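You operate a simulated robot arm through the tools that you are given. There is no shell and no other tool.

The job below is to be done with a simulated robot arm. You get a single attempt, and the scene is never put back.

Task
Rack the winder's full pirn by its colour and latch the green pirn on in its place.
Fine: park the clip in the REST box. Lay pirns thick end to the wall.

It is judged by the outcome, as a careful person would: the job done as asked, and still so three seconds after it is handed in. It fails if anything else is knocked over, pushed out of place, dropped, spilled or broken.

Robot
A 7-joint arm with a two-finger parallel gripper, fixed in place. Base frame: the origin is on the floor under the middle of its stand, x ahead of it, y to its left, z up. Readings come in m, rad, newtons and seconds.
It reaches about 1.479 m from its shoulder. Its first joint turns from -2.897 to 2.897 rad. Payload 4.4 kg.
The TCP is the grasp point between the finger pads, 0.023 m short of the fingertips. In the tool frame z runs along the fingers and y along their closing line. The gripper opens to 0.094 m. The fingers are 0.038 m wide and 0.01 m thick; the gripper's body (0.054 by 0.096 m) begins 0.039 m behind the TCP.
Orientation is that of the tool frame in the base frame, as a unit quaternion [x, y, z, w]. With the fingers straight down and closing along the base's y, the tool's x points along the base's -x, its y along +y and its z along -z.

Tools
- The arm moves only by the tool nudge_tool. Its argument "moves" is a list that holds one entry, the list of rows, each a list of 7 numbers: the gripper command, from -1 (shut) to 1 (fully open), values between in proportion, then the shift along the base's x, y, z in units of 50 mm (1.0 is 50 mm), then the turn, a rotation vector about the base's x, y, z in units of 6 degrees (1.0 is 6 degrees). In form: [[[jaw, x, y, z, rx, ry, rz], ...]]. A call has 1 to 20 rows; each row shifts and turns the commanded pose from where the row before left it. A call with a number of a shift or a turn outside -1 to 1 is refused whole. Rows are played at 5 a second. More than 0.05 m and 0.15 rad between two rows, or a gripper value outside its range, and nothing of the call is played. Where a pose cannot be reached the arm comes as near as it can. A force on the tool above 50 N (or 10 N above the force at the start of the call, whichever is more), or a blocked arm, ends the call early, and 0.2 s more pass. The fingers move at their own pace (about 0.072 m/s each) and stop on an object; they squeeze with about 22 N. The grip force told is the motor's: it shows also when the fingers shut on nothing. Time passes only in rows, and 0.2 s behind the last, so rows that do not move let the fingers close. The reply holds the time, the measured pose of the TCP, the force on the tool along the base axes, the opening and the grip force, in the units named above and with some noise, with the torque about the TCP (base axes, N m) and any sound that the robot's microphone picked up, and new pictures: "views" is both (left out), scene, wrist or none.
- Cameras (640 x 400 px; columns grow to the right, rows downward): "scene" is fixed at [0.3995, 0.4995, 1.2191]; the picture's right is [-0.15, -0.99, 0.00], its down [-0.68, 0.10, -0.72] and it looks along [0.71, -0.11, -0.69] (base axes); focal length 214 px, centre (320, 200). "wrist" rides on the gripper at [0.086, 0.016, -0.075] in the tool frame; the picture's right is [-0.18, 0.98, 0.00], its down [-0.58, -0.11, -0.81] and it looks along [-0.79, -0.15, 0.59] (tool axes); focal length 243 px, centre (320, 200). There is no depth. A picture from a camera that has moved, and an enlarged one, comes with that camera's place and axes in the base frame and with its lens.
- enlarge(camera, box): a new picture of the part [left, top, right, bottom] of that camera's present view, enlarged. The clock stands still meanwhile.
- job_done(): hands the job in; it is judged then, once.

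Nothing tells you positions but the pictures and the camera data. Unless the task says otherwise, let go and move clear before handing in.

The tools are called as name(argument=value, ...) on one line, values as JSON. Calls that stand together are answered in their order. nudge_tool: Moves the arm, as the interface text tells. Its arguments: {"type":"object","properties":{"moves":{"type":"array","items":{"type":"array","items":{"type":"array","items":{"type":"number"}}}},"views":{"type":"string","enum":["both","scene","wrist","none"]}},"required":["moves"]} The other tools are called the same way: enlarge (camera, box) takes an enlarged picture of a part of a camera's view; job_done () hands the job in.

At the start:

```text
time: 0.0
ee_pos: [0.6943, 0.4582, 1.0047]
tool_rot: [0.0, 1.0, 0.0, -0.001]
wrist_force: [0.0, -0.5, -0.3]
moment: [-0.03, -0.03, 0.03]
finger_gap: 0.0939
grip_force: 0.0
```

scene: 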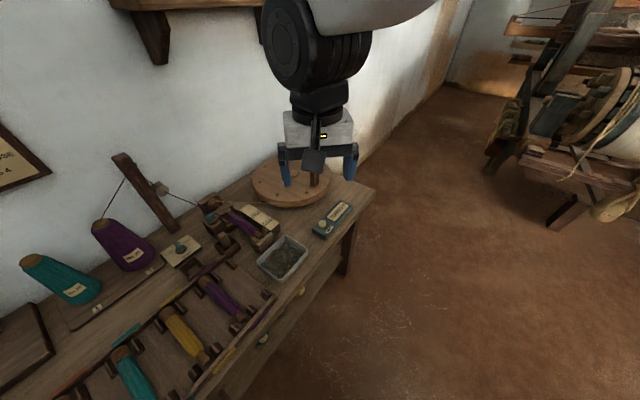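
wrist: 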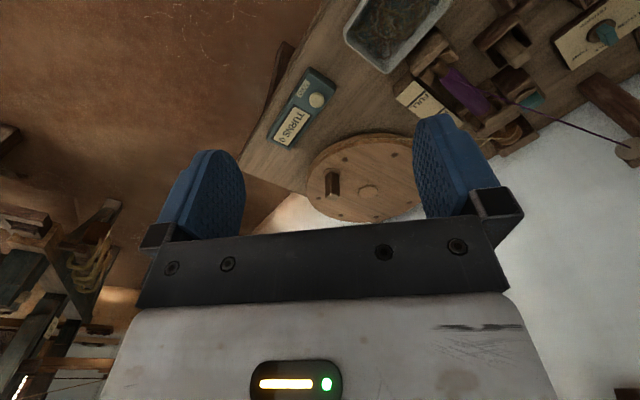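

I see a bench along a wall with a winder, a rack of coloured pirns, and cones behind. I will first enlarge several parts of the view to understand the fixtures.

enlarge(camera="scene", box=[160, 180, 320, 280])

enlarge(camera="scene", box=[80, 250, 320, 400])

enlarge(camera="scene", box=[0, 140, 240, 290])

enlarge(camera="wrist", box=[340, 0, 640, 188])

```text
4.00 times, centred on (240, 230) of scene
camera zoom: at [0.3995, 0.4995, 1.2191], right [-0.15, -0.99, 0.0], down [-0.68, 0.1, -0.72], along [0.71, -0.11, -0.69], focal length 858 px, centre (640, 80)
```

zoom: 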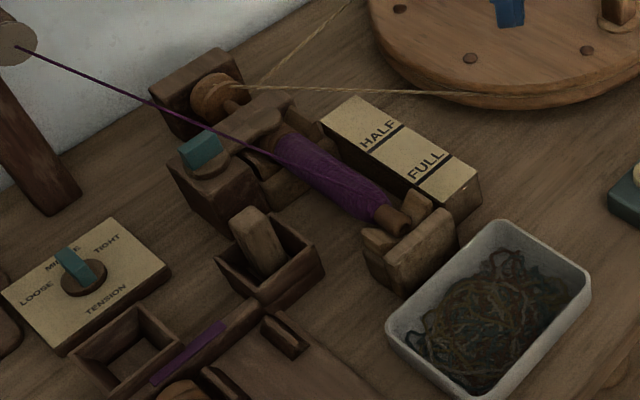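

```text
2.67 times, centred on (200, 325) of scene
camera zoom: at [0.3995, 0.4995, 1.2191], right [-0.15, -0.99, 0.0], down [-0.68, 0.1, -0.72], along [0.71, -0.11, -0.69], focal length 572 px, centre (640, -133)
```

zoom: 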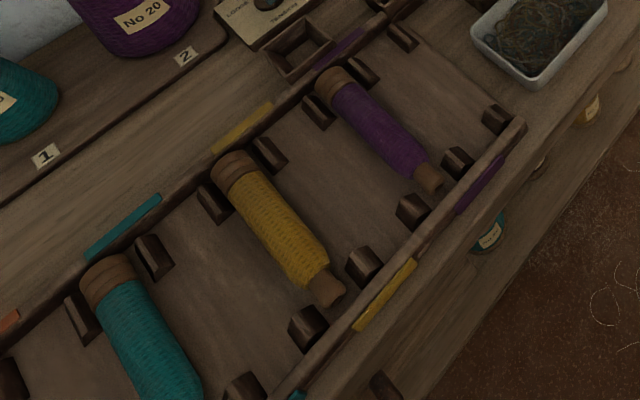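

```text
2.67 times, centred on (120, 215) of scene
camera zoom: at [0.3995, 0.4995, 1.2191], right [-0.15, -0.99, 0.0], down [-0.68, 0.1, -0.72], along [0.71, -0.11, -0.69], focal length 572 px, centre (853, 160)
```

zoom: 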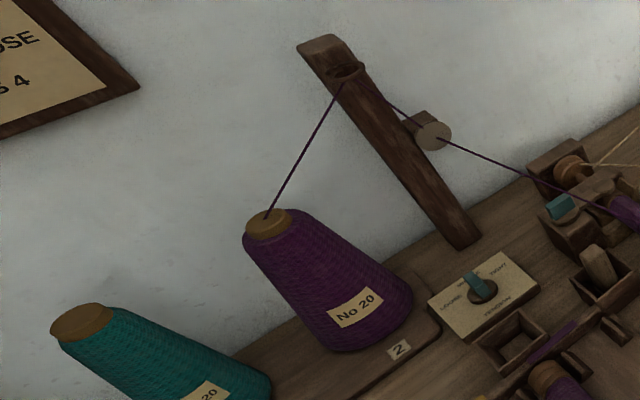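

```text
2.13 times, centred on (490, 94) of wrist
camera zoom: at [0.6075, 0.4745, 1.0787], right [0.18, 0.98, 0.0], down [0.58, -0.11, 0.81], along [0.79, -0.15, -0.59], focal length 516 px, centre (-42, 426)
```

zoom: 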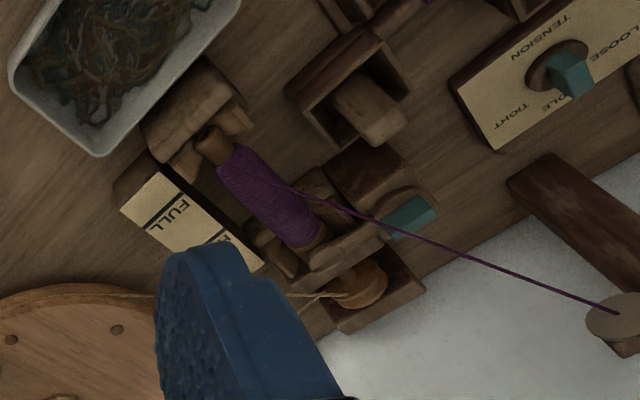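

The bench runs diagonally (wall toward +x/+y). The winder holds a purple pirn, the rack has purple, yellow, and teal rows and continues out of view. I'll turn the gripper to face the wall and look over the rack.

nudge_tool(moves=[[[1, -0.43, 0.32, 0.1, 0, 0, 0.9167], [1, -0.43, 0.32, 0.1, 0, 0, 0.9167], [1, -0.43, 0.32, 0.1, 0, 0, 0.9167], [1, -0.43, 0.32, 0.1, 0, 0, 0.9167], [1, -0.43, 0.32, 0.1, 0, 0, 0.9167], [1, -0.43, 0.32, 0.1, 0, 0, 0.9167], [1, -0.43, 0.32, 0.1, 0, 0, 0.9167], [1, -0.43, 0.32, 0.1, 0, 0, 0.9167], [1, -0.43, 0.32, 0.1, 0, 0, 0.9167]]])

```text
time: 2.0
ee_pos: [0.499, 0.6024, 1.0479]
tool_rot: [-0.42, 0.907, 0.001, 0.0]
wrist_force: [-0.5, -0.4, 0.0]
moment: [-0.04, -0.01, -0.03]
finger_gap: 0.094
grip_force: 0.1
camera wrist: at [0.4313, 0.5471, 1.1233], right [-0.63, 0.78, 0.0], down [0.46, 0.37, 0.81], along [0.63, 0.51, -0.59], focal length 243 px, centre (320, 200)
```

scene: 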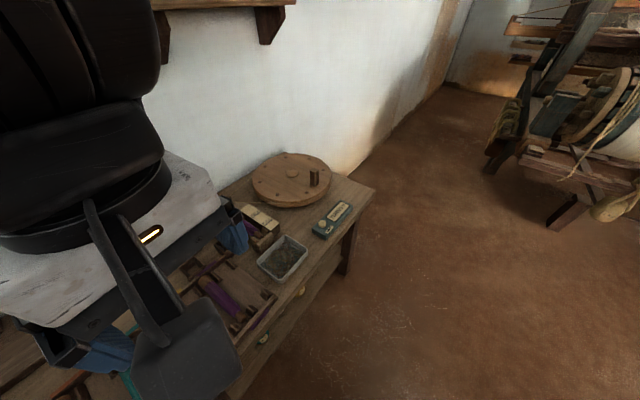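
wrist: 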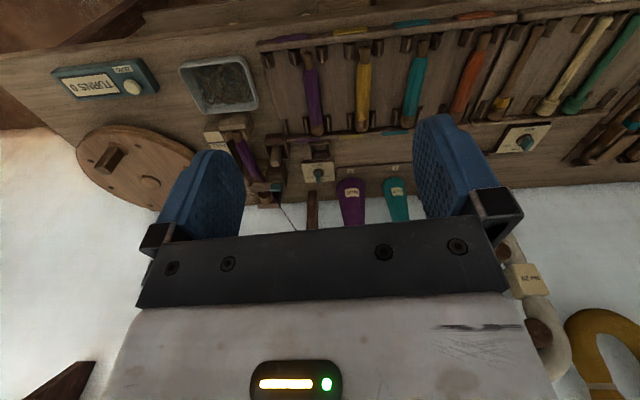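

enlarge(camera="wrist", box=[440, 0, 640, 125])

enlarge(camera="wrist", box=[240, 0, 440, 125])

enlarge(camera="wrist", box=[180, 100, 340, 200])

```text
3.20 times, centred on (540, 62) of wrist
camera zoom: at [0.4313, 0.5471, 1.1233], right [-0.63, 0.78, 0.0], down [0.46, 0.37, 0.81], along [0.63, 0.51, -0.59], focal length 776 px, centre (-384, 640)
```

zoom: 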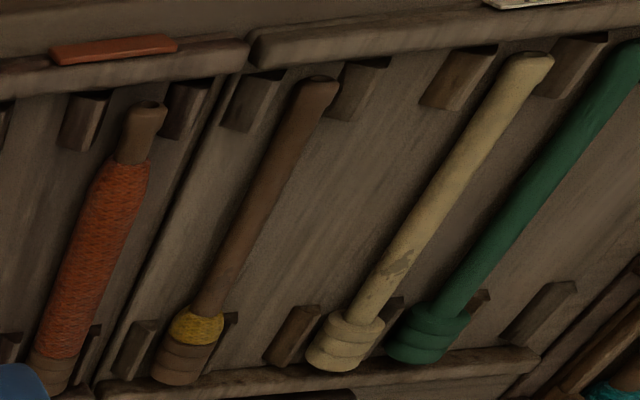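

```text
3.20 times, centred on (340, 62) of wrist
camera zoom: at [0.4313, 0.5471, 1.1233], right [-0.63, 0.78, 0.0], down [0.46, 0.37, 0.81], along [0.63, 0.51, -0.59], focal length 776 px, centre (256, 640)
```

zoom: 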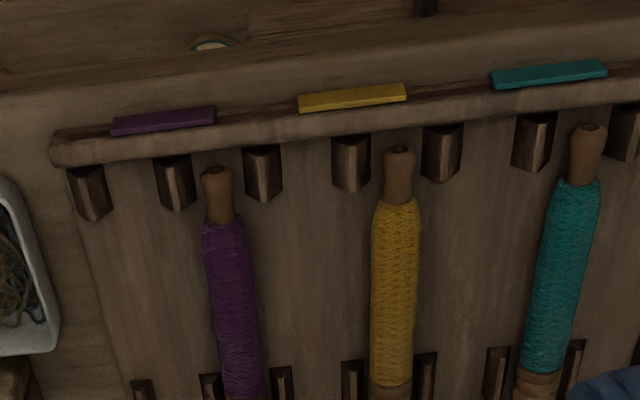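

```text
4.00 times, centred on (260, 150) of wrist
camera zoom: at [0.4313, 0.5471, 1.1233], right [-0.63, 0.78, 0.0], down [0.46, 0.37, 0.81], along [0.63, 0.51, -0.59], focal length 970 px, centre (560, 400)
```

zoom: 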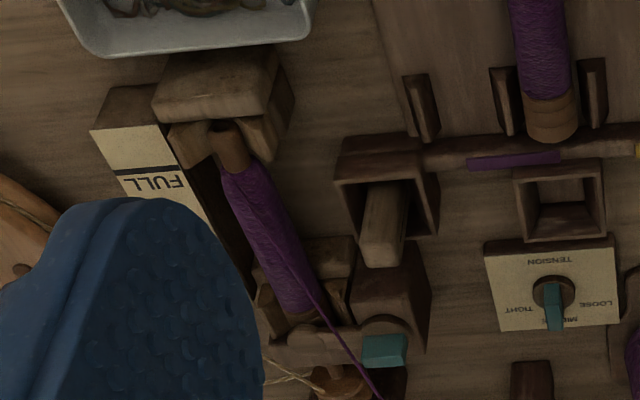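

The green empty pirn lies in the second (empties) rack beyond orange; the purple slots are the first two next to the winder, with one empty. I'll read the note on the wall before going to the winder.

nudge_tool(moves=[[[1, 0.334, 0.762, 0.294, 0, 0, -0.107], [1, 0.334, 0.762, 0.294, 0, 0, -0.107], [1, 0.334, 0.762, 0.294, 0, 0, -0.107], [1, 0.334, 0.762, 0.294, 0, 0, -0.107], [1, 0.334, 0.762, 0.294, 0, 0, -0.107], [1, 0.334, 0.762, 0.294, 0, 0, -0.107], [1, 0.334, 0.762, 0.294, 0, 0, -0.107]]], views="both")

```text
time: 3.6
ee_pos: [0.616, 0.8699, 1.1551]
tool_rot: [-0.383, 0.924, 0.001, 0.0]
wrist_force: [0.0, 0.4, 0.8]
moment: [-0.01, 0.03, -0.01]
finger_gap: 0.0941
grip_force: 0.0
camera wrist: at [0.5447, 0.82, 1.2289], right [-0.57, 0.82, 0.0], down [0.49, 0.33, 0.81], along [0.67, 0.46, -0.59], focal length 243 px, centre (320, 200)
```

scene: 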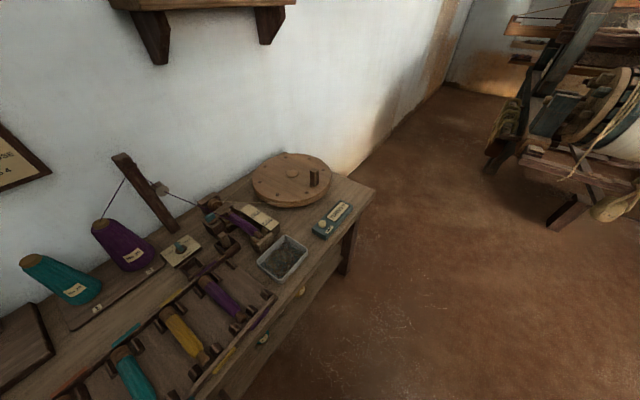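
wrist: 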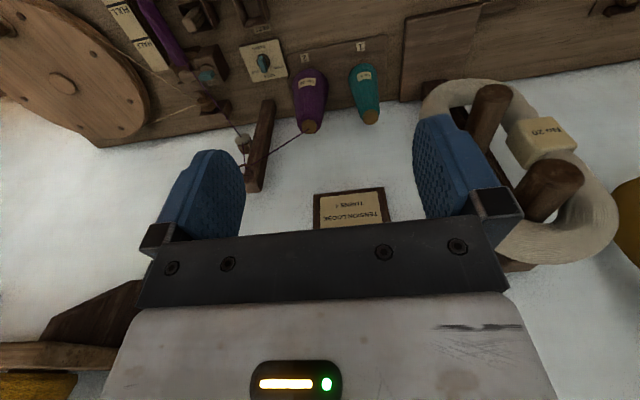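

enlarge(camera="wrist", box=[300, 180, 400, 242])

enlarge(camera="scene", box=[160, 180, 320, 280])

enlarge(camera="scene", box=[200, 190, 280, 240])

enlarge(camera="scene", box=[160, 230, 256, 290])

```text
6.40 times, centred on (350, 211) of wrist
camera zoom: at [0.5447, 0.82, 1.2289], right [-0.57, 0.82, 0.0], down [0.49, 0.33, 0.81], along [0.67, 0.46, -0.59], focal length 1553 px, centre (128, 130)
```

zoom: 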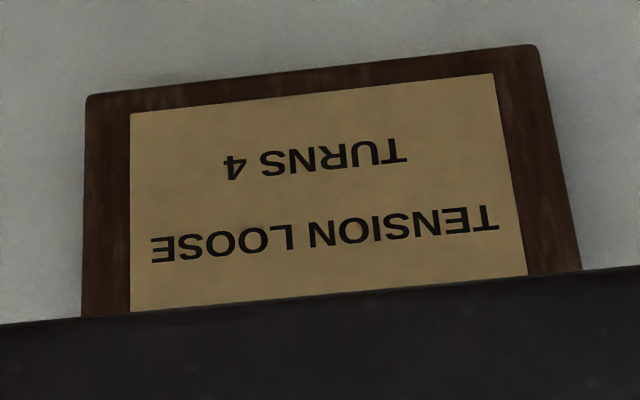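

```text
4.00 times, centred on (240, 230) of scene
camera zoom: at [0.3995, 0.4995, 1.2191], right [-0.15, -0.99, 0.0], down [-0.68, 0.1, -0.72], along [0.71, -0.11, -0.69], focal length 858 px, centre (640, 80)
```

zoom: 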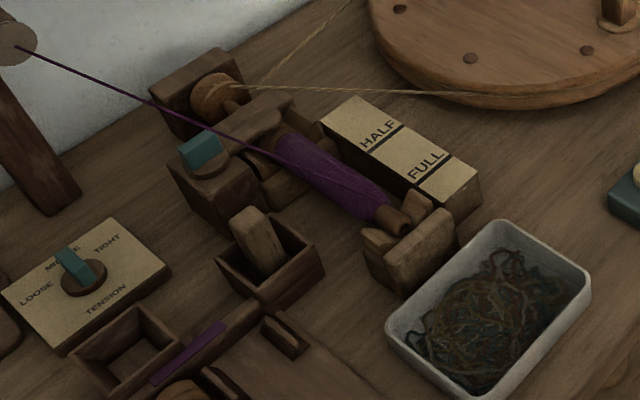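

```text
8.00 times, centred on (240, 215) of scene
camera zoom: at [0.3995, 0.4995, 1.2191], right [-0.15, -0.99, 0.0], down [-0.68, 0.1, -0.72], along [0.71, -0.11, -0.69], focal length 1716 px, centre (960, 80)
```

zoom: 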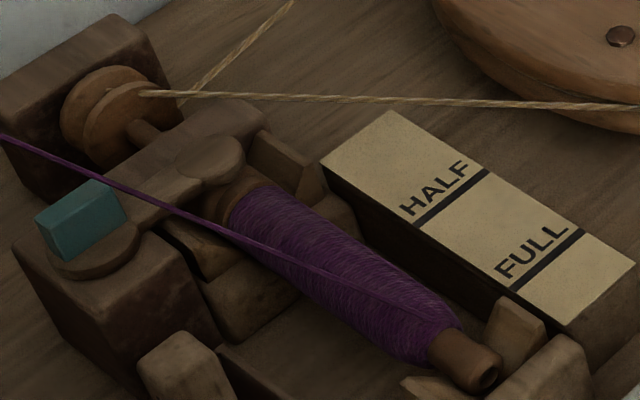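

```text
6.67 times, centred on (208, 260) of scene
camera zoom: at [0.3995, 0.4995, 1.2191], right [-0.15, -0.99, 0.0], down [-0.68, 0.1, -0.72], along [0.71, -0.11, -0.69], focal length 1430 px, centre (1067, -200)
```

zoom: 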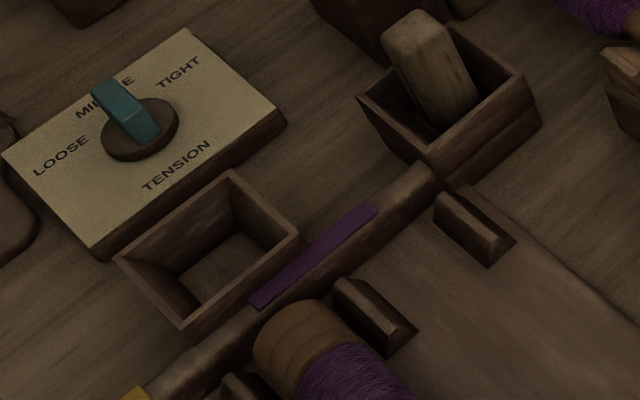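

The note reads "TENSION LOOSE, TURNS 4" – not part of this order. Now I'll look closely at the winder, its teal-tipped latch, and the two small boxes for a "REST" label.

nudge_tool(moves=[[[1, 0.414, -0.526, -0.694, 0, 0, 0], [1, 0.414, -0.526, -0.694, 0, 0, 0], [1, 0.414, -0.526, -0.694, 0, 0, 0], [1, 0.414, -0.526, -0.694, 0, 0, 0], [1, 0.414, -0.526, -0.694, 0, 0, 0], [1, 0.414, -0.526, -0.694, 0, 0, 0], [1, 0.414, -0.526, -0.694, 0, 0, 0]]], views="both")

```text
time: 5.2
ee_pos: [0.7615, 0.6864, 0.9097]
tool_rot: [-0.384, 0.923, 0.0, 0.0]
wrist_force: [1.1, -0.2, -0.2]
moment: [0.01, 0.02, -0.03]
finger_gap: 0.094
grip_force: 0.0
camera wrist: at [0.6898, 0.6354, 0.9844], right [-0.57, 0.82, 0.0], down [0.49, 0.33, 0.81], along [0.67, 0.46, -0.59], focal length 243 px, centre (320, 200)
```

scene: 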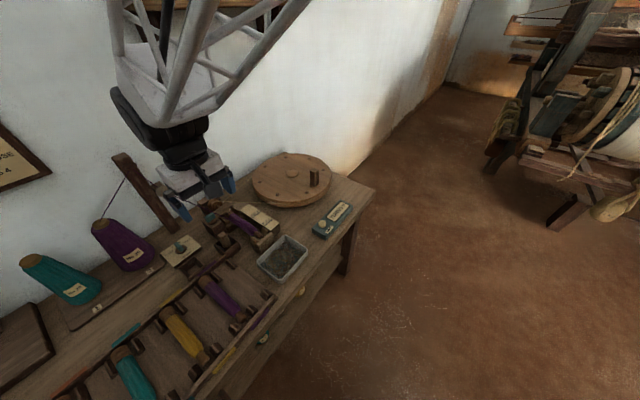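
wrist: 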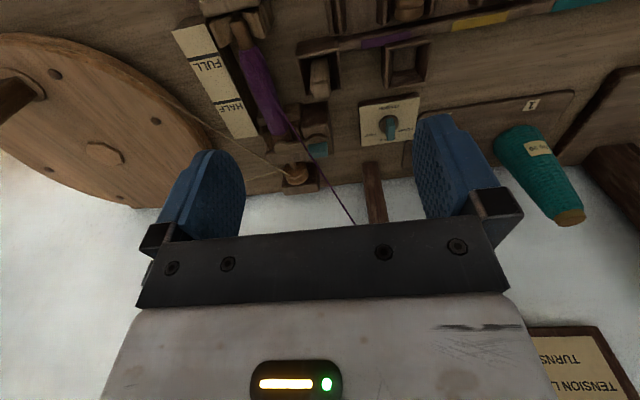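

enlarge(camera="wrist", box=[200, 0, 360, 100])

enlarge(camera="wrist", box=[240, 80, 368, 160])

enlarge(camera="wrist", box=[300, 20, 460, 120])

```text
4.00 times, centred on (280, 50) of wrist
camera zoom: at [0.6898, 0.6354, 0.9844], right [-0.57, 0.82, 0.0], down [0.49, 0.33, 0.81], along [0.67, 0.46, -0.59], focal length 970 px, centre (480, 800)
```

zoom: 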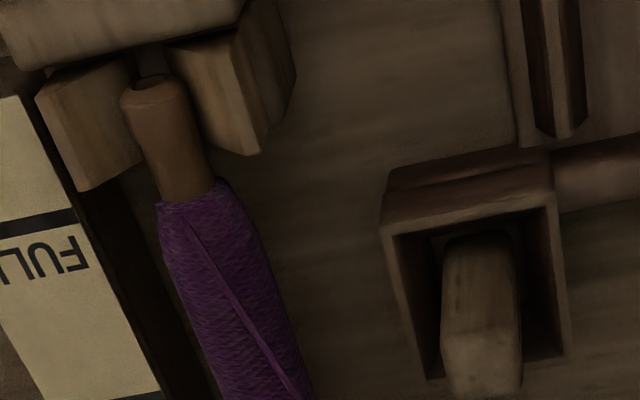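

```text
5.00 times, centred on (304, 120) of wrist
camera zoom: at [0.6898, 0.6354, 0.9844], right [-0.57, 0.82, 0.0], down [0.49, 0.33, 0.81], along [0.67, 0.46, -0.59], focal length 1213 px, centre (400, 600)
```

zoom: 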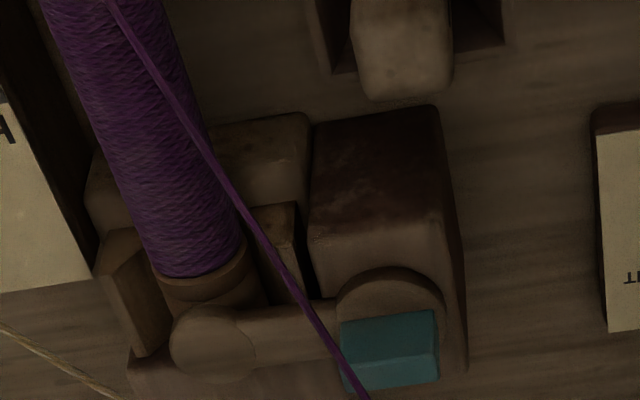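

```text
4.00 times, centred on (380, 70) of wrist
camera zoom: at [0.6898, 0.6354, 0.9844], right [-0.57, 0.82, 0.0], down [0.49, 0.33, 0.81], along [0.67, 0.46, -0.59], focal length 970 px, centre (80, 720)
```

zoom: 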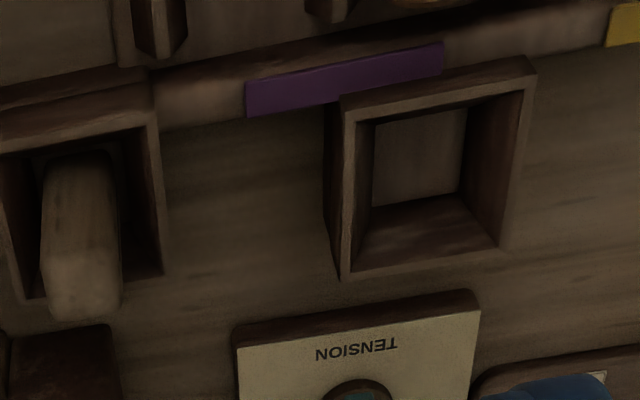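

The latch is a lever with a teal handle pivoted on a block beside the pirn butt, its arm over the butt. I can't see a REST label yet, so I'll look at the left part of the bench (the other knob plate, empties rack).

nudge_tool(moves=[[[1, -0.87, 0.423, 0.164, 0, 0, 0], [1, -0.87, 0.423, 0.164, 0, 0, 0], [1, -0.87, 0.423, 0.164, 0, 0, 0], [1, -0.87, 0.423, 0.164, 0, 0, 0], [1, -0.87, 0.423, 0.164, 0, 0, 0], [1, -0.87, 0.423, 0.164, 0, 0, 0], [1, -0.87, 0.423, 0.164, 0, 0, 0], [1, -0.87, 0.423, 0.164, 0, 0, 0], [1, -0.87, 0.423, 0.164, 0, 0, 0], [1, -0.87, 0.423, 0.164, 0, 0, 0], [1, -0.87, 0.423, 0.164, 0, 0, 0]]], views="both")

```text
time: 7.6
ee_pos: [0.2825, 0.9169, 0.9991]
tool_rot: [-0.383, 0.924, -0.001, 0.0]
wrist_force: [-0.7, 0.5, 0.4]
moment: [-0.05, 0.01, -0.04]
finger_gap: 0.094
grip_force: 0.1
camera wrist: at [0.2104, 0.868, 1.0731], right [-0.56, 0.83, 0.0], down [0.49, 0.33, 0.81], along [0.67, 0.46, -0.59], focal length 243 px, centre (320, 200)
```

scene: 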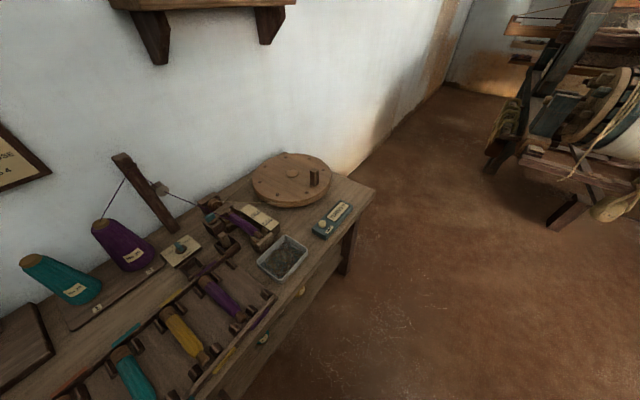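
wrist: 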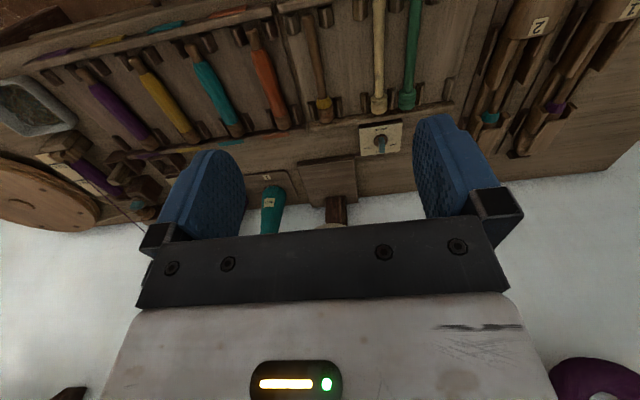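

enlarge(camera="wrist", box=[320, 90, 480, 190])

enlarge(camera="wrist", box=[290, 0, 450, 100])

enlarge(camera="wrist", box=[440, 0, 640, 125])

enlarge(camera="wrist", box=[0, 60, 240, 210])

```text
4.00 times, centred on (400, 140) of wrist
camera zoom: at [0.2104, 0.868, 1.0731], right [-0.56, 0.83, 0.0], down [0.49, 0.33, 0.81], along [0.67, 0.46, -0.59], focal length 970 px, centre (0, 440)
```

zoom: 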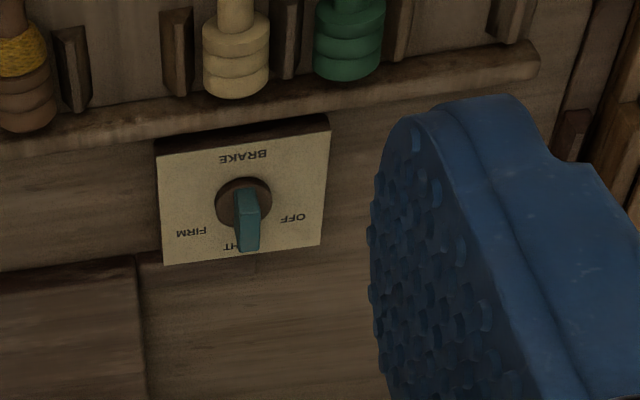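

```text
4.00 times, centred on (370, 50) of wrist
camera zoom: at [0.2104, 0.868, 1.0731], right [-0.56, 0.83, 0.0], down [0.49, 0.33, 0.81], along [0.67, 0.46, -0.59], focal length 970 px, centre (120, 800)
```

zoom: 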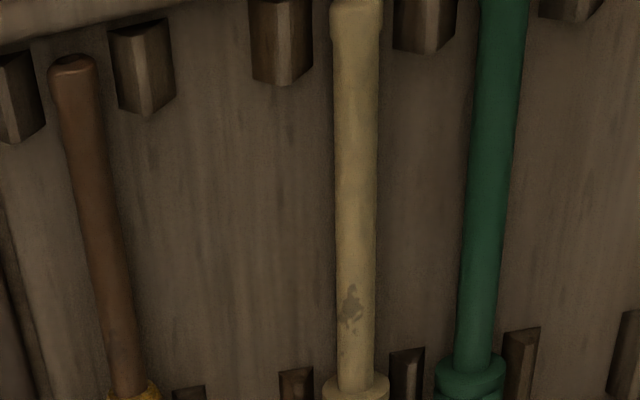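

```text
3.20 times, centred on (540, 62) of wrist
camera zoom: at [0.2104, 0.868, 1.0731], right [-0.56, 0.83, 0.0], down [0.49, 0.33, 0.81], along [0.67, 0.46, -0.59], focal length 776 px, centre (-384, 640)
```

zoom: 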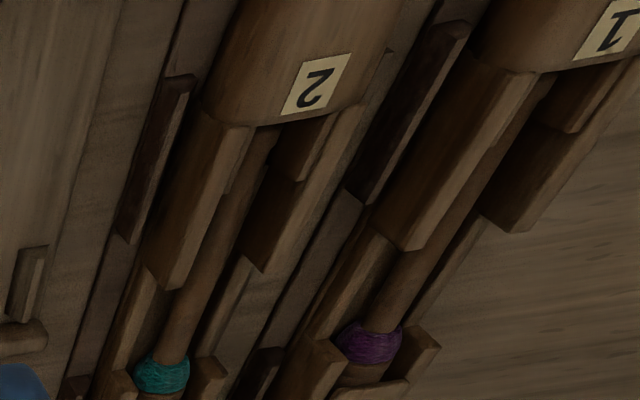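

```text
2.67 times, centred on (120, 135) of wrist
camera zoom: at [0.2104, 0.868, 1.0731], right [-0.56, 0.83, 0.0], down [0.49, 0.33, 0.81], along [0.67, 0.46, -0.59], focal length 647 px, centre (853, 373)
```

zoom: 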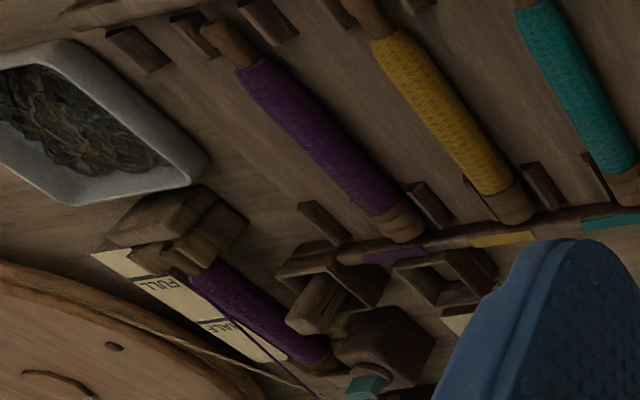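

enlarge(camera="scene", box=[208, 225, 248, 250])

enlarge(camera="scene", box=[172, 252, 212, 277])

enlarge(camera="wrist", box=[100, 145, 180, 195])

enlarge(camera="scene", box=[205, 190, 253, 220])

```text
16.00 times, centred on (228, 238) of scene
camera zoom: at [0.3995, 0.4995, 1.2191], right [-0.15, -0.99, 0.0], down [-0.68, 0.1, -0.72], along [0.71, -0.11, -0.69], focal length 3432 px, centre (1792, -400)
```

zoom: 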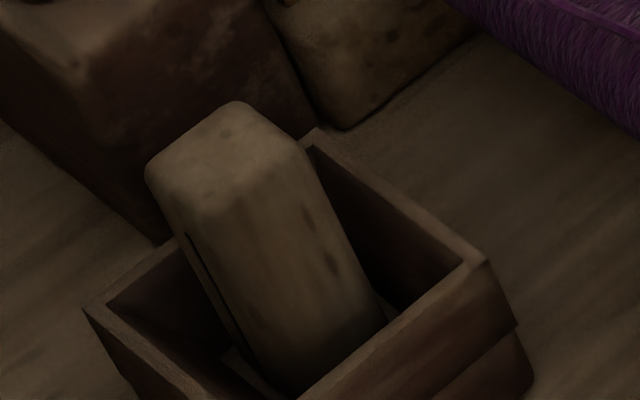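

```text
16.00 times, centred on (192, 264) of scene
camera zoom: at [0.3995, 0.4995, 1.2191], right [-0.15, -0.99, 0.0], down [-0.68, 0.1, -0.72], along [0.71, -0.11, -0.69], focal length 3432 px, centre (2368, -832)
```

zoom: 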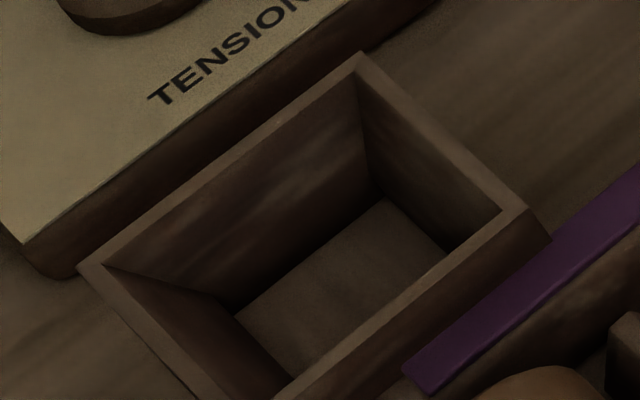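

```text
8.00 times, centred on (140, 170) of wrist
camera zoom: at [0.2104, 0.868, 1.0731], right [-0.56, 0.83, 0.0], down [0.49, 0.33, 0.81], along [0.67, 0.46, -0.59], focal length 1941 px, centre (1760, 440)
```

zoom: 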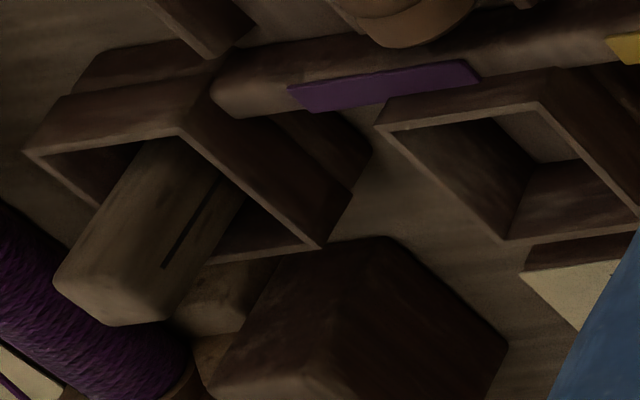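

```text
13.33 times, centred on (229, 205) of scene
camera zoom: at [0.3995, 0.4995, 1.2191], right [-0.15, -0.99, 0.0], down [-0.68, 0.1, -0.72], along [0.71, -0.11, -0.69], focal length 2860 px, centre (1533, 133)
```

zoom: 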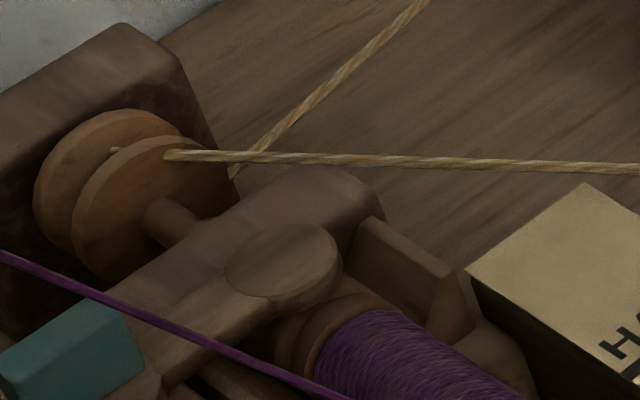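

No REST label is visible on the faces seen so far. I'll look at the two small boxes from the right/wall side by turning the camera round.

nudge_tool(moves=[[[1, 0.734, -0.333, -0.08, 0, 0, 0.965], [1, 0.734, -0.333, -0.08, 0, 0, 0.965], [1, 0.734, -0.333, -0.08, 0, 0, 0.965], [1, 0.734, -0.333, -0.08, 0, 0, 0.965], [1, 0.734, -0.333, -0.08, 0, 0, 0.965], [1, 0.734, -0.333, -0.08, 0, 0, 0.965], [1, 0.734, -0.333, -0.08, 0, 0, 0.965], [1, 0.734, -0.333, -0.08, 0, 0, 0.965], [1, 0.734, -0.333, -0.08, 0, 0, 0.965], [1, 0.734, -0.333, -0.08, 0, 0, 0.965], [1, 0.734, -0.333, -0.08, 0, 0, 0.965], [1, 0.734, -0.333, -0.08, 0, 0, 0.965], [1, 0.734, -0.333, -0.08, 0, 0, 0.965], [1, 0.734, -0.333, -0.08, 0, 0, 0.965], [1, 0.734, -0.333, -0.08, 0, 0, 0.965], [1, 0.734, -0.333, -0.08, 0, 0, 0.965], [1, 0.734, -0.333, -0.08, 0, 0, 0.965], [1, 0.734, -0.333, -0.08, 0, 0, 0.965], [1, 0.734, -0.333, -0.08, 0, 0, 0.965]]], views="both")

```text
time: 11.6
ee_pos: [0.9792, 0.6015, 0.9253]
tool_rot: [0.977, -0.214, 0.0, -0.001]
wrist_force: [-0.2, 0.0, -0.1]
moment: [-0.03, -0.03, 0.03]
finger_gap: 0.094
grip_force: 0.1
camera wrist: at [1.0519, 0.5501, 0.9998], right [-0.58, -0.81, 0.0], down [-0.48, 0.34, 0.81], along [-0.66, 0.47, -0.59], focal length 243 px, centre (320, 200)
```

scene: 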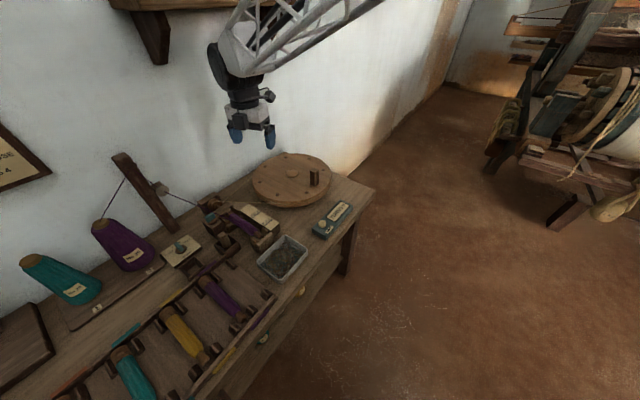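
wrist: 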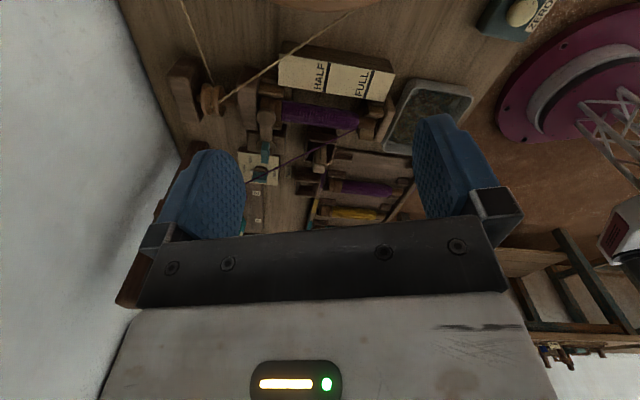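

enlarge(camera="wrist", box=[240, 90, 400, 190])

enlarge(camera="wrist", box=[280, 140, 344, 180])

enlarge(camera="wrist", box=[160, 60, 320, 160])

```text
4.00 times, centred on (320, 140) of wrist
camera zoom: at [1.0519, 0.5501, 0.9998], right [-0.58, -0.81, 0.0], down [-0.48, 0.34, 0.81], along [-0.66, 0.47, -0.59], focal length 970 px, centre (320, 440)
```

zoom: 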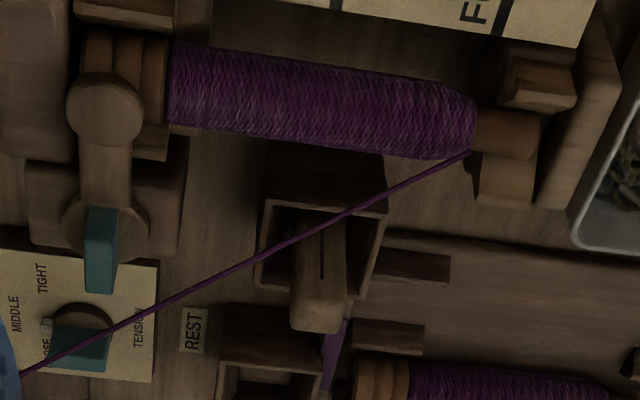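

```text
10.00 times, centred on (312, 160) of wrist
camera zoom: at [1.0519, 0.5501, 0.9998], right [-0.58, -0.81, 0.0], down [-0.48, 0.34, 0.81], along [-0.66, 0.47, -0.59], focal length 2426 px, centre (400, 600)
```

zoom: 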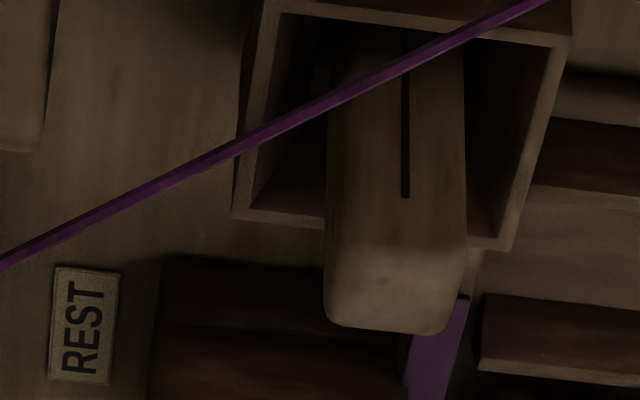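

```text
4.00 times, centred on (240, 110) of wrist
camera zoom: at [1.0519, 0.5501, 0.9998], right [-0.58, -0.81, 0.0], down [-0.48, 0.34, 0.81], along [-0.66, 0.47, -0.59], focal length 970 px, centre (640, 560)
```

zoom: 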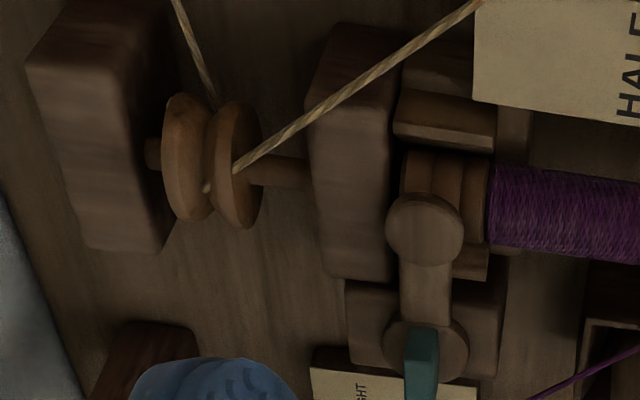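

The REST label lies beside the empty small box (s side of the clip's box), so the empty box is REST and the slitted wooden block beside the winder is the clip. I'll start with the clip: move above it, gripper closing along the bench.

nudge_tool(moves=[[[1, -0.176, 0.125, -0.06, 0, 0, -0.967], [1, -0.176, 0.125, -0.06, 0, 0, -0.967], [1, -0.176, 0.125, -0.06, 0, 0, -0.967], [1, -0.176, 0.125, -0.06, 0, 0, -0.967], [1, -0.176, 0.125, -0.06, 0, 0, -0.967], [1, -0.176, 0.125, -0.06, 0, 0, -0.967], [1, -0.176, 0.125, -0.06, 0, 0, -0.967], [1, -0.176, 0.125, -0.06, 0, 0, -0.967], [1, -0.176, 0.125, -0.06, 0, 0, -0.967], [1, -0.176, 0.125, -0.06, 0, 0, -0.967], [1, -0.176, 0.125, -0.06, 0, 0, -0.967], [1, -0.176, 0.125, -0.06, 0, 0, -0.967], [1, -0.176, 0.125, -0.06, 0, 0, -0.967], [1, -0.176, 0.125, -0.06, 0, 0, -0.967], [1, -0.176, 0.125, -0.06, 0, 0, -0.967], [1, -0.176, 0.125, -0.06, 0, 0, -0.967], [1, -0.176, 0.125, -0.06, 0, 0, -0.967], [1, -0.176, 0.125, -0.06, 0, 0, -0.967], [1, -0.176, 0.125, -0.06, 0, 0, -0.967]]], views="both")

```text
time: 15.6
ee_pos: [0.8142, 0.7171, 0.8661]
tool_rot: [-0.381, 0.924, 0.0, 0.0]
wrist_force: [0.6, -0.2, 0.0]
moment: [0.01, 0.02, -0.02]
finger_gap: 0.0941
grip_force: 0.0
camera wrist: at [0.7411, 0.6675, 0.9409], right [-0.56, 0.83, 0.0], down [0.49, 0.33, 0.81], along [0.67, 0.45, -0.59], focal length 243 px, centre (320, 200)
```

scene: 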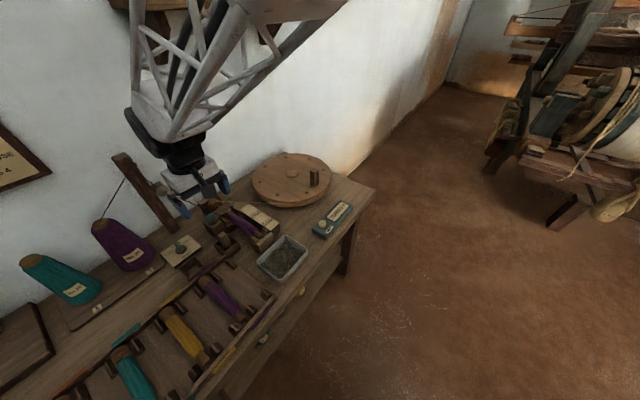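
wrist: 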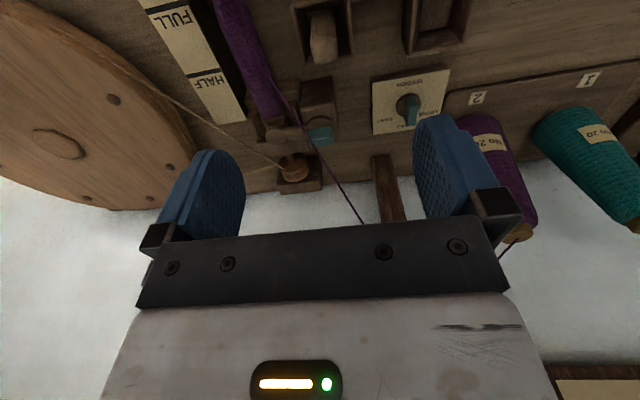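

enlarge(camera="wrist", box=[280, 0, 376, 60])

enlarge(camera="wrist", box=[240, 80, 368, 160])

enlarge(camera="wrist", box=[380, 0, 508, 80])

```text
6.67 times, centred on (328, 30) of wrist
camera zoom: at [0.7411, 0.6675, 0.9409], right [-0.56, 0.83, 0.0], down [0.49, 0.33, 0.81], along [0.67, 0.45, -0.59], focal length 1618 px, centre (267, 1333)
```

zoom: 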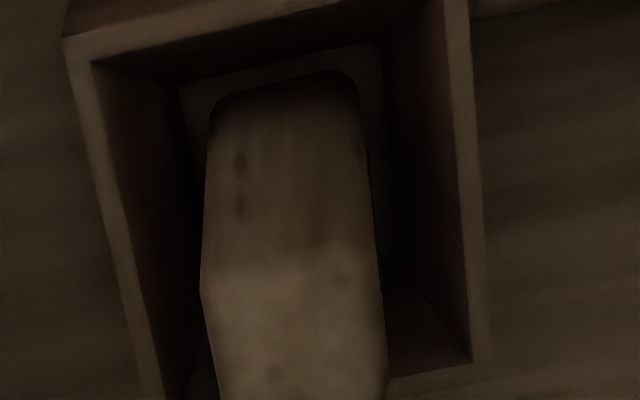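

```text
5.00 times, centred on (304, 120) of wrist
camera zoom: at [0.7411, 0.6675, 0.9409], right [-0.56, 0.83, 0.0], down [0.49, 0.33, 0.81], along [0.67, 0.45, -0.59], focal length 1213 px, centre (400, 600)
```

zoom: 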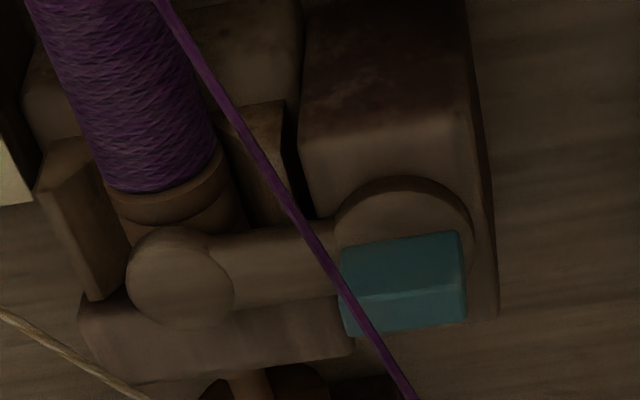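

```text
5.00 times, centred on (444, 40) of wrist
camera zoom: at [0.7411, 0.6675, 0.9409], right [-0.56, 0.83, 0.0], down [0.49, 0.33, 0.81], along [0.67, 0.45, -0.59], focal length 1213 px, centre (-300, 1000)
```

zoom: 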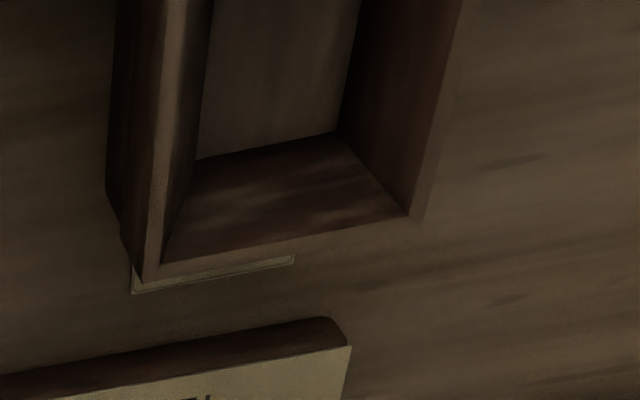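

nudge_tool(moves=[[[0.0, -0.042, 0.048, -0.4, 0, 0, 0], [0.0, 0, 0, -0.7, 0, 0, 0], [0.0, 0, 0, -0.7, 0, 0, 0], [0.0, 0, 0, -0.6, 0, 0, 0]]], views="both")

```text
time: 16.6
ee_pos: [0.8112, 0.7209, 0.7473]
tool_rot: [-0.382, 0.924, 0.001, 0.0]
wrist_force: [0.3, -0.1, 0.4]
moment: [-0.01, 0.02, -0.01]
finger_gap: 0.0471
grip_force: 0.1
camera wrist: at [0.7384, 0.6719, 0.8219], right [-0.56, 0.83, 0.0], down [0.49, 0.33, 0.81], along [0.67, 0.45, -0.59], focal length 243 px, centre (320, 200)
```

scene: 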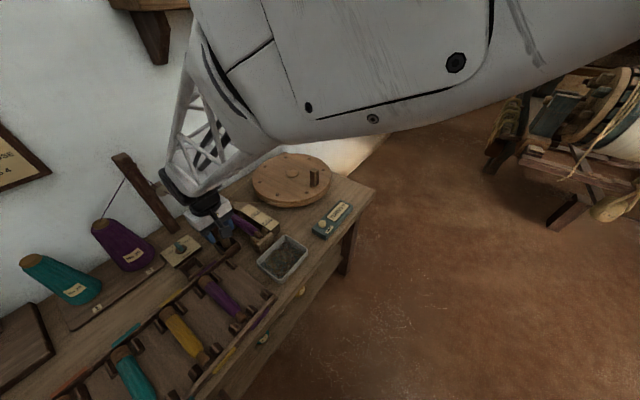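
wrist: 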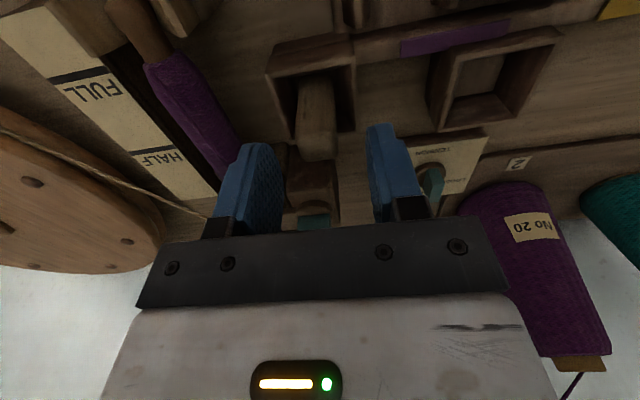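

nudge_tool(moves=[[[0.0, 0, 0, -0.35, 0, 0, 0], [0.0, 0, 0, -0.35, 0, 0, 0], [-1, 0, 0, 0, 0, 0, 0], [-1, 0, 0, 0, 0, 0, 0], [-1, 0, 0, 0, 0, 0, 0]]], views="wrist")

```text
time: 17.8
ee_pos: [0.8114, 0.7202, 0.7117]
tool_rot: [-0.382, 0.924, 0.0, 0.0]
wrist_force: [0.2, 0.4, 2.8]
moment: [0.09, -0.08, -0.02]
finger_gap: 0.0211
grip_force: 21.8
camera wrist: at [0.7391, 0.67, 0.7862], right [-0.56, 0.83, 0.0], down [0.49, 0.33, 0.81], along [0.67, 0.45, -0.59], focal length 243 px, centre (320, 200)
```

wrist: 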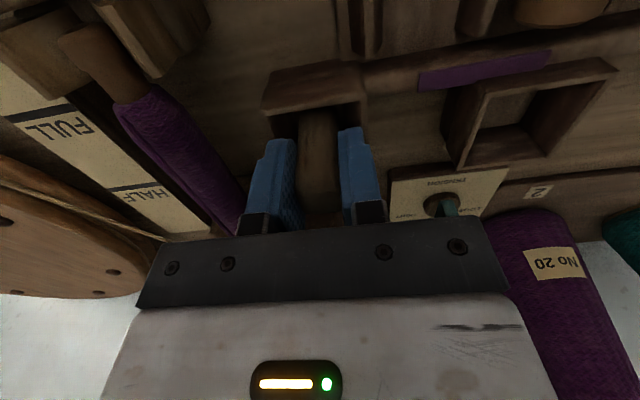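

nudge_tool(moves=[[[-1, 0, 0, 0.3, 0, 0, 0], [-1, 0, 0, 0.5, 0, 0, 0], [-1, 0, 0, 0.5, 0, 0, 0], [-1, 0, 0, 0.5, 0, 0, 0]]], views="both")

```text
time: 18.8
ee_pos: [0.812, 0.7192, 0.8036]
tool_rot: [-0.382, 0.924, -0.001, -0.001]
wrist_force: [-0.1, 0.2, -1.1]
moment: [0.01, -0.02, -0.04]
finger_gap: 0.021
grip_force: 21.8
camera wrist: at [0.7396, 0.6693, 0.8781], right [-0.56, 0.83, 0.0], down [0.49, 0.33, 0.81], along [0.67, 0.45, -0.59], focal length 243 px, centre (320, 200)
```

scene: 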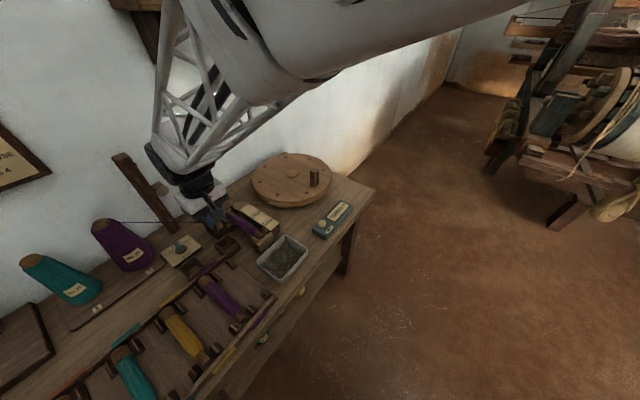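
wrist: 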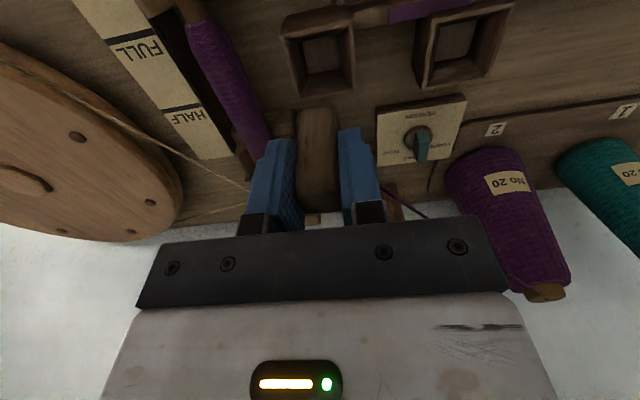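

enlarge(camera="scene", box=[80, 150, 272, 270])

enlarge(camera="wrist", box=[260, 90, 452, 210])

```text
3.33 times, centred on (176, 210) of scene
camera zoom: at [0.3995, 0.4995, 1.2191], right [-0.15, -0.99, 0.0], down [-0.68, 0.1, -0.72], along [0.71, -0.11, -0.69], focal length 715 px, centre (800, 167)
```

zoom: 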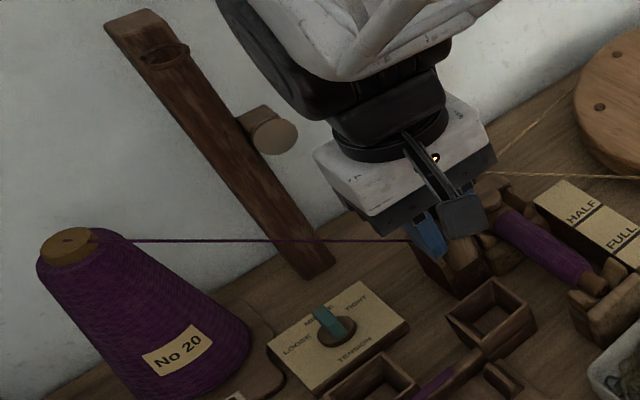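

```text
3.33 times, centred on (356, 150) of wrist
camera zoom: at [0.7396, 0.6693, 0.8781], right [-0.56, 0.83, 0.0], down [0.49, 0.33, 0.81], along [0.67, 0.45, -0.59], focal length 809 px, centre (200, 367)
```

zoom: 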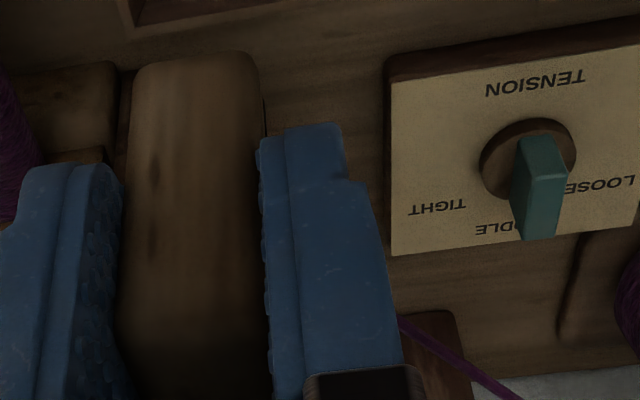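

Lifting the clip brought the yarn end along with it, from the cone – so it is the yarn clip. Now I'll carry it over the REST box at about (0.743, 0.801).

nudge_tool(moves=[[[-1, -0.459, 0.546, 0.0, 0, 0, 0], [-1, -0.459, 0.546, 0.0, 0, 0, 0], [-1, -0.459, 0.546, 0.0, 0, 0, 0], [-1, 0, 0, 0, 0, 0, 0]]], views="both")

enlarge(camera="wrist", box=[240, 40, 400, 140])

enlarge(camera="scene", box=[140, 210, 236, 270])

```text
time: 19.8
ee_pos: [0.7387, 0.8031, 0.803]
tool_rot: [-0.382, 0.924, 0.0, 0.0]
wrist_force: [0.0, -0.7, -1.0]
moment: [-0.01, -0.01, -0.04]
finger_gap: 0.021
grip_force: 22.0
camera wrist: at [0.6677, 0.7526, 0.8771], right [-0.56, 0.83, 0.0], down [0.49, 0.33, 0.81], along [0.67, 0.45, -0.59], focal length 243 px, centre (320, 200)
```

scene: 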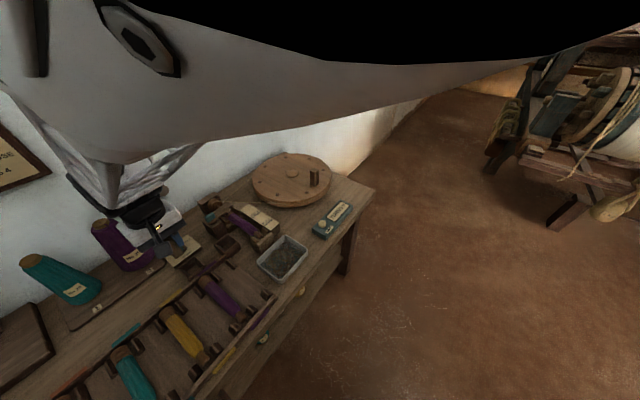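
wrist: 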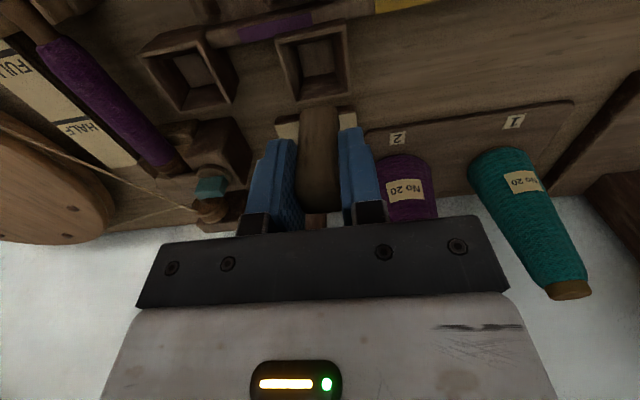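

```text
4.00 times, centred on (320, 90) of wrist
camera zoom: at [0.6677, 0.7526, 0.8771], right [-0.56, 0.83, 0.0], down [0.49, 0.33, 0.81], along [0.67, 0.45, -0.59], focal length 970 px, centre (320, 640)
```

zoom: 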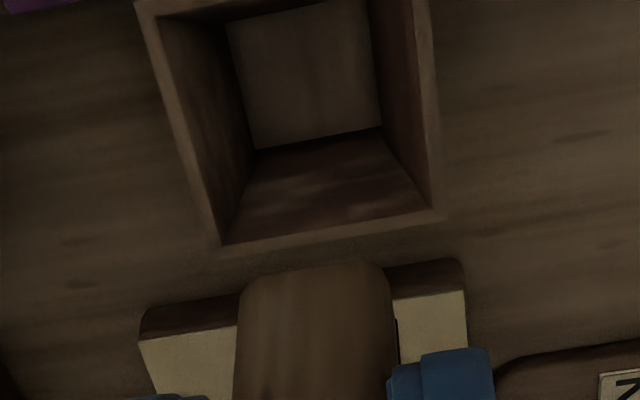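

```text
6.67 times, centred on (188, 240) of scene
camera zoom: at [0.3995, 0.4995, 1.2191], right [-0.15, -0.99, 0.0], down [-0.68, 0.1, -0.72], along [0.71, -0.11, -0.69], focal length 1430 px, centre (1200, -67)
```

zoom: 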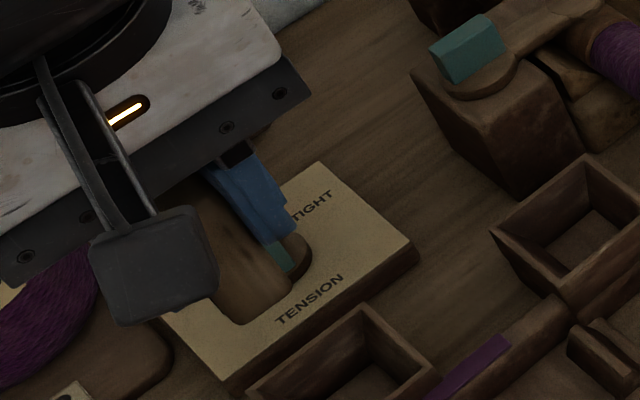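

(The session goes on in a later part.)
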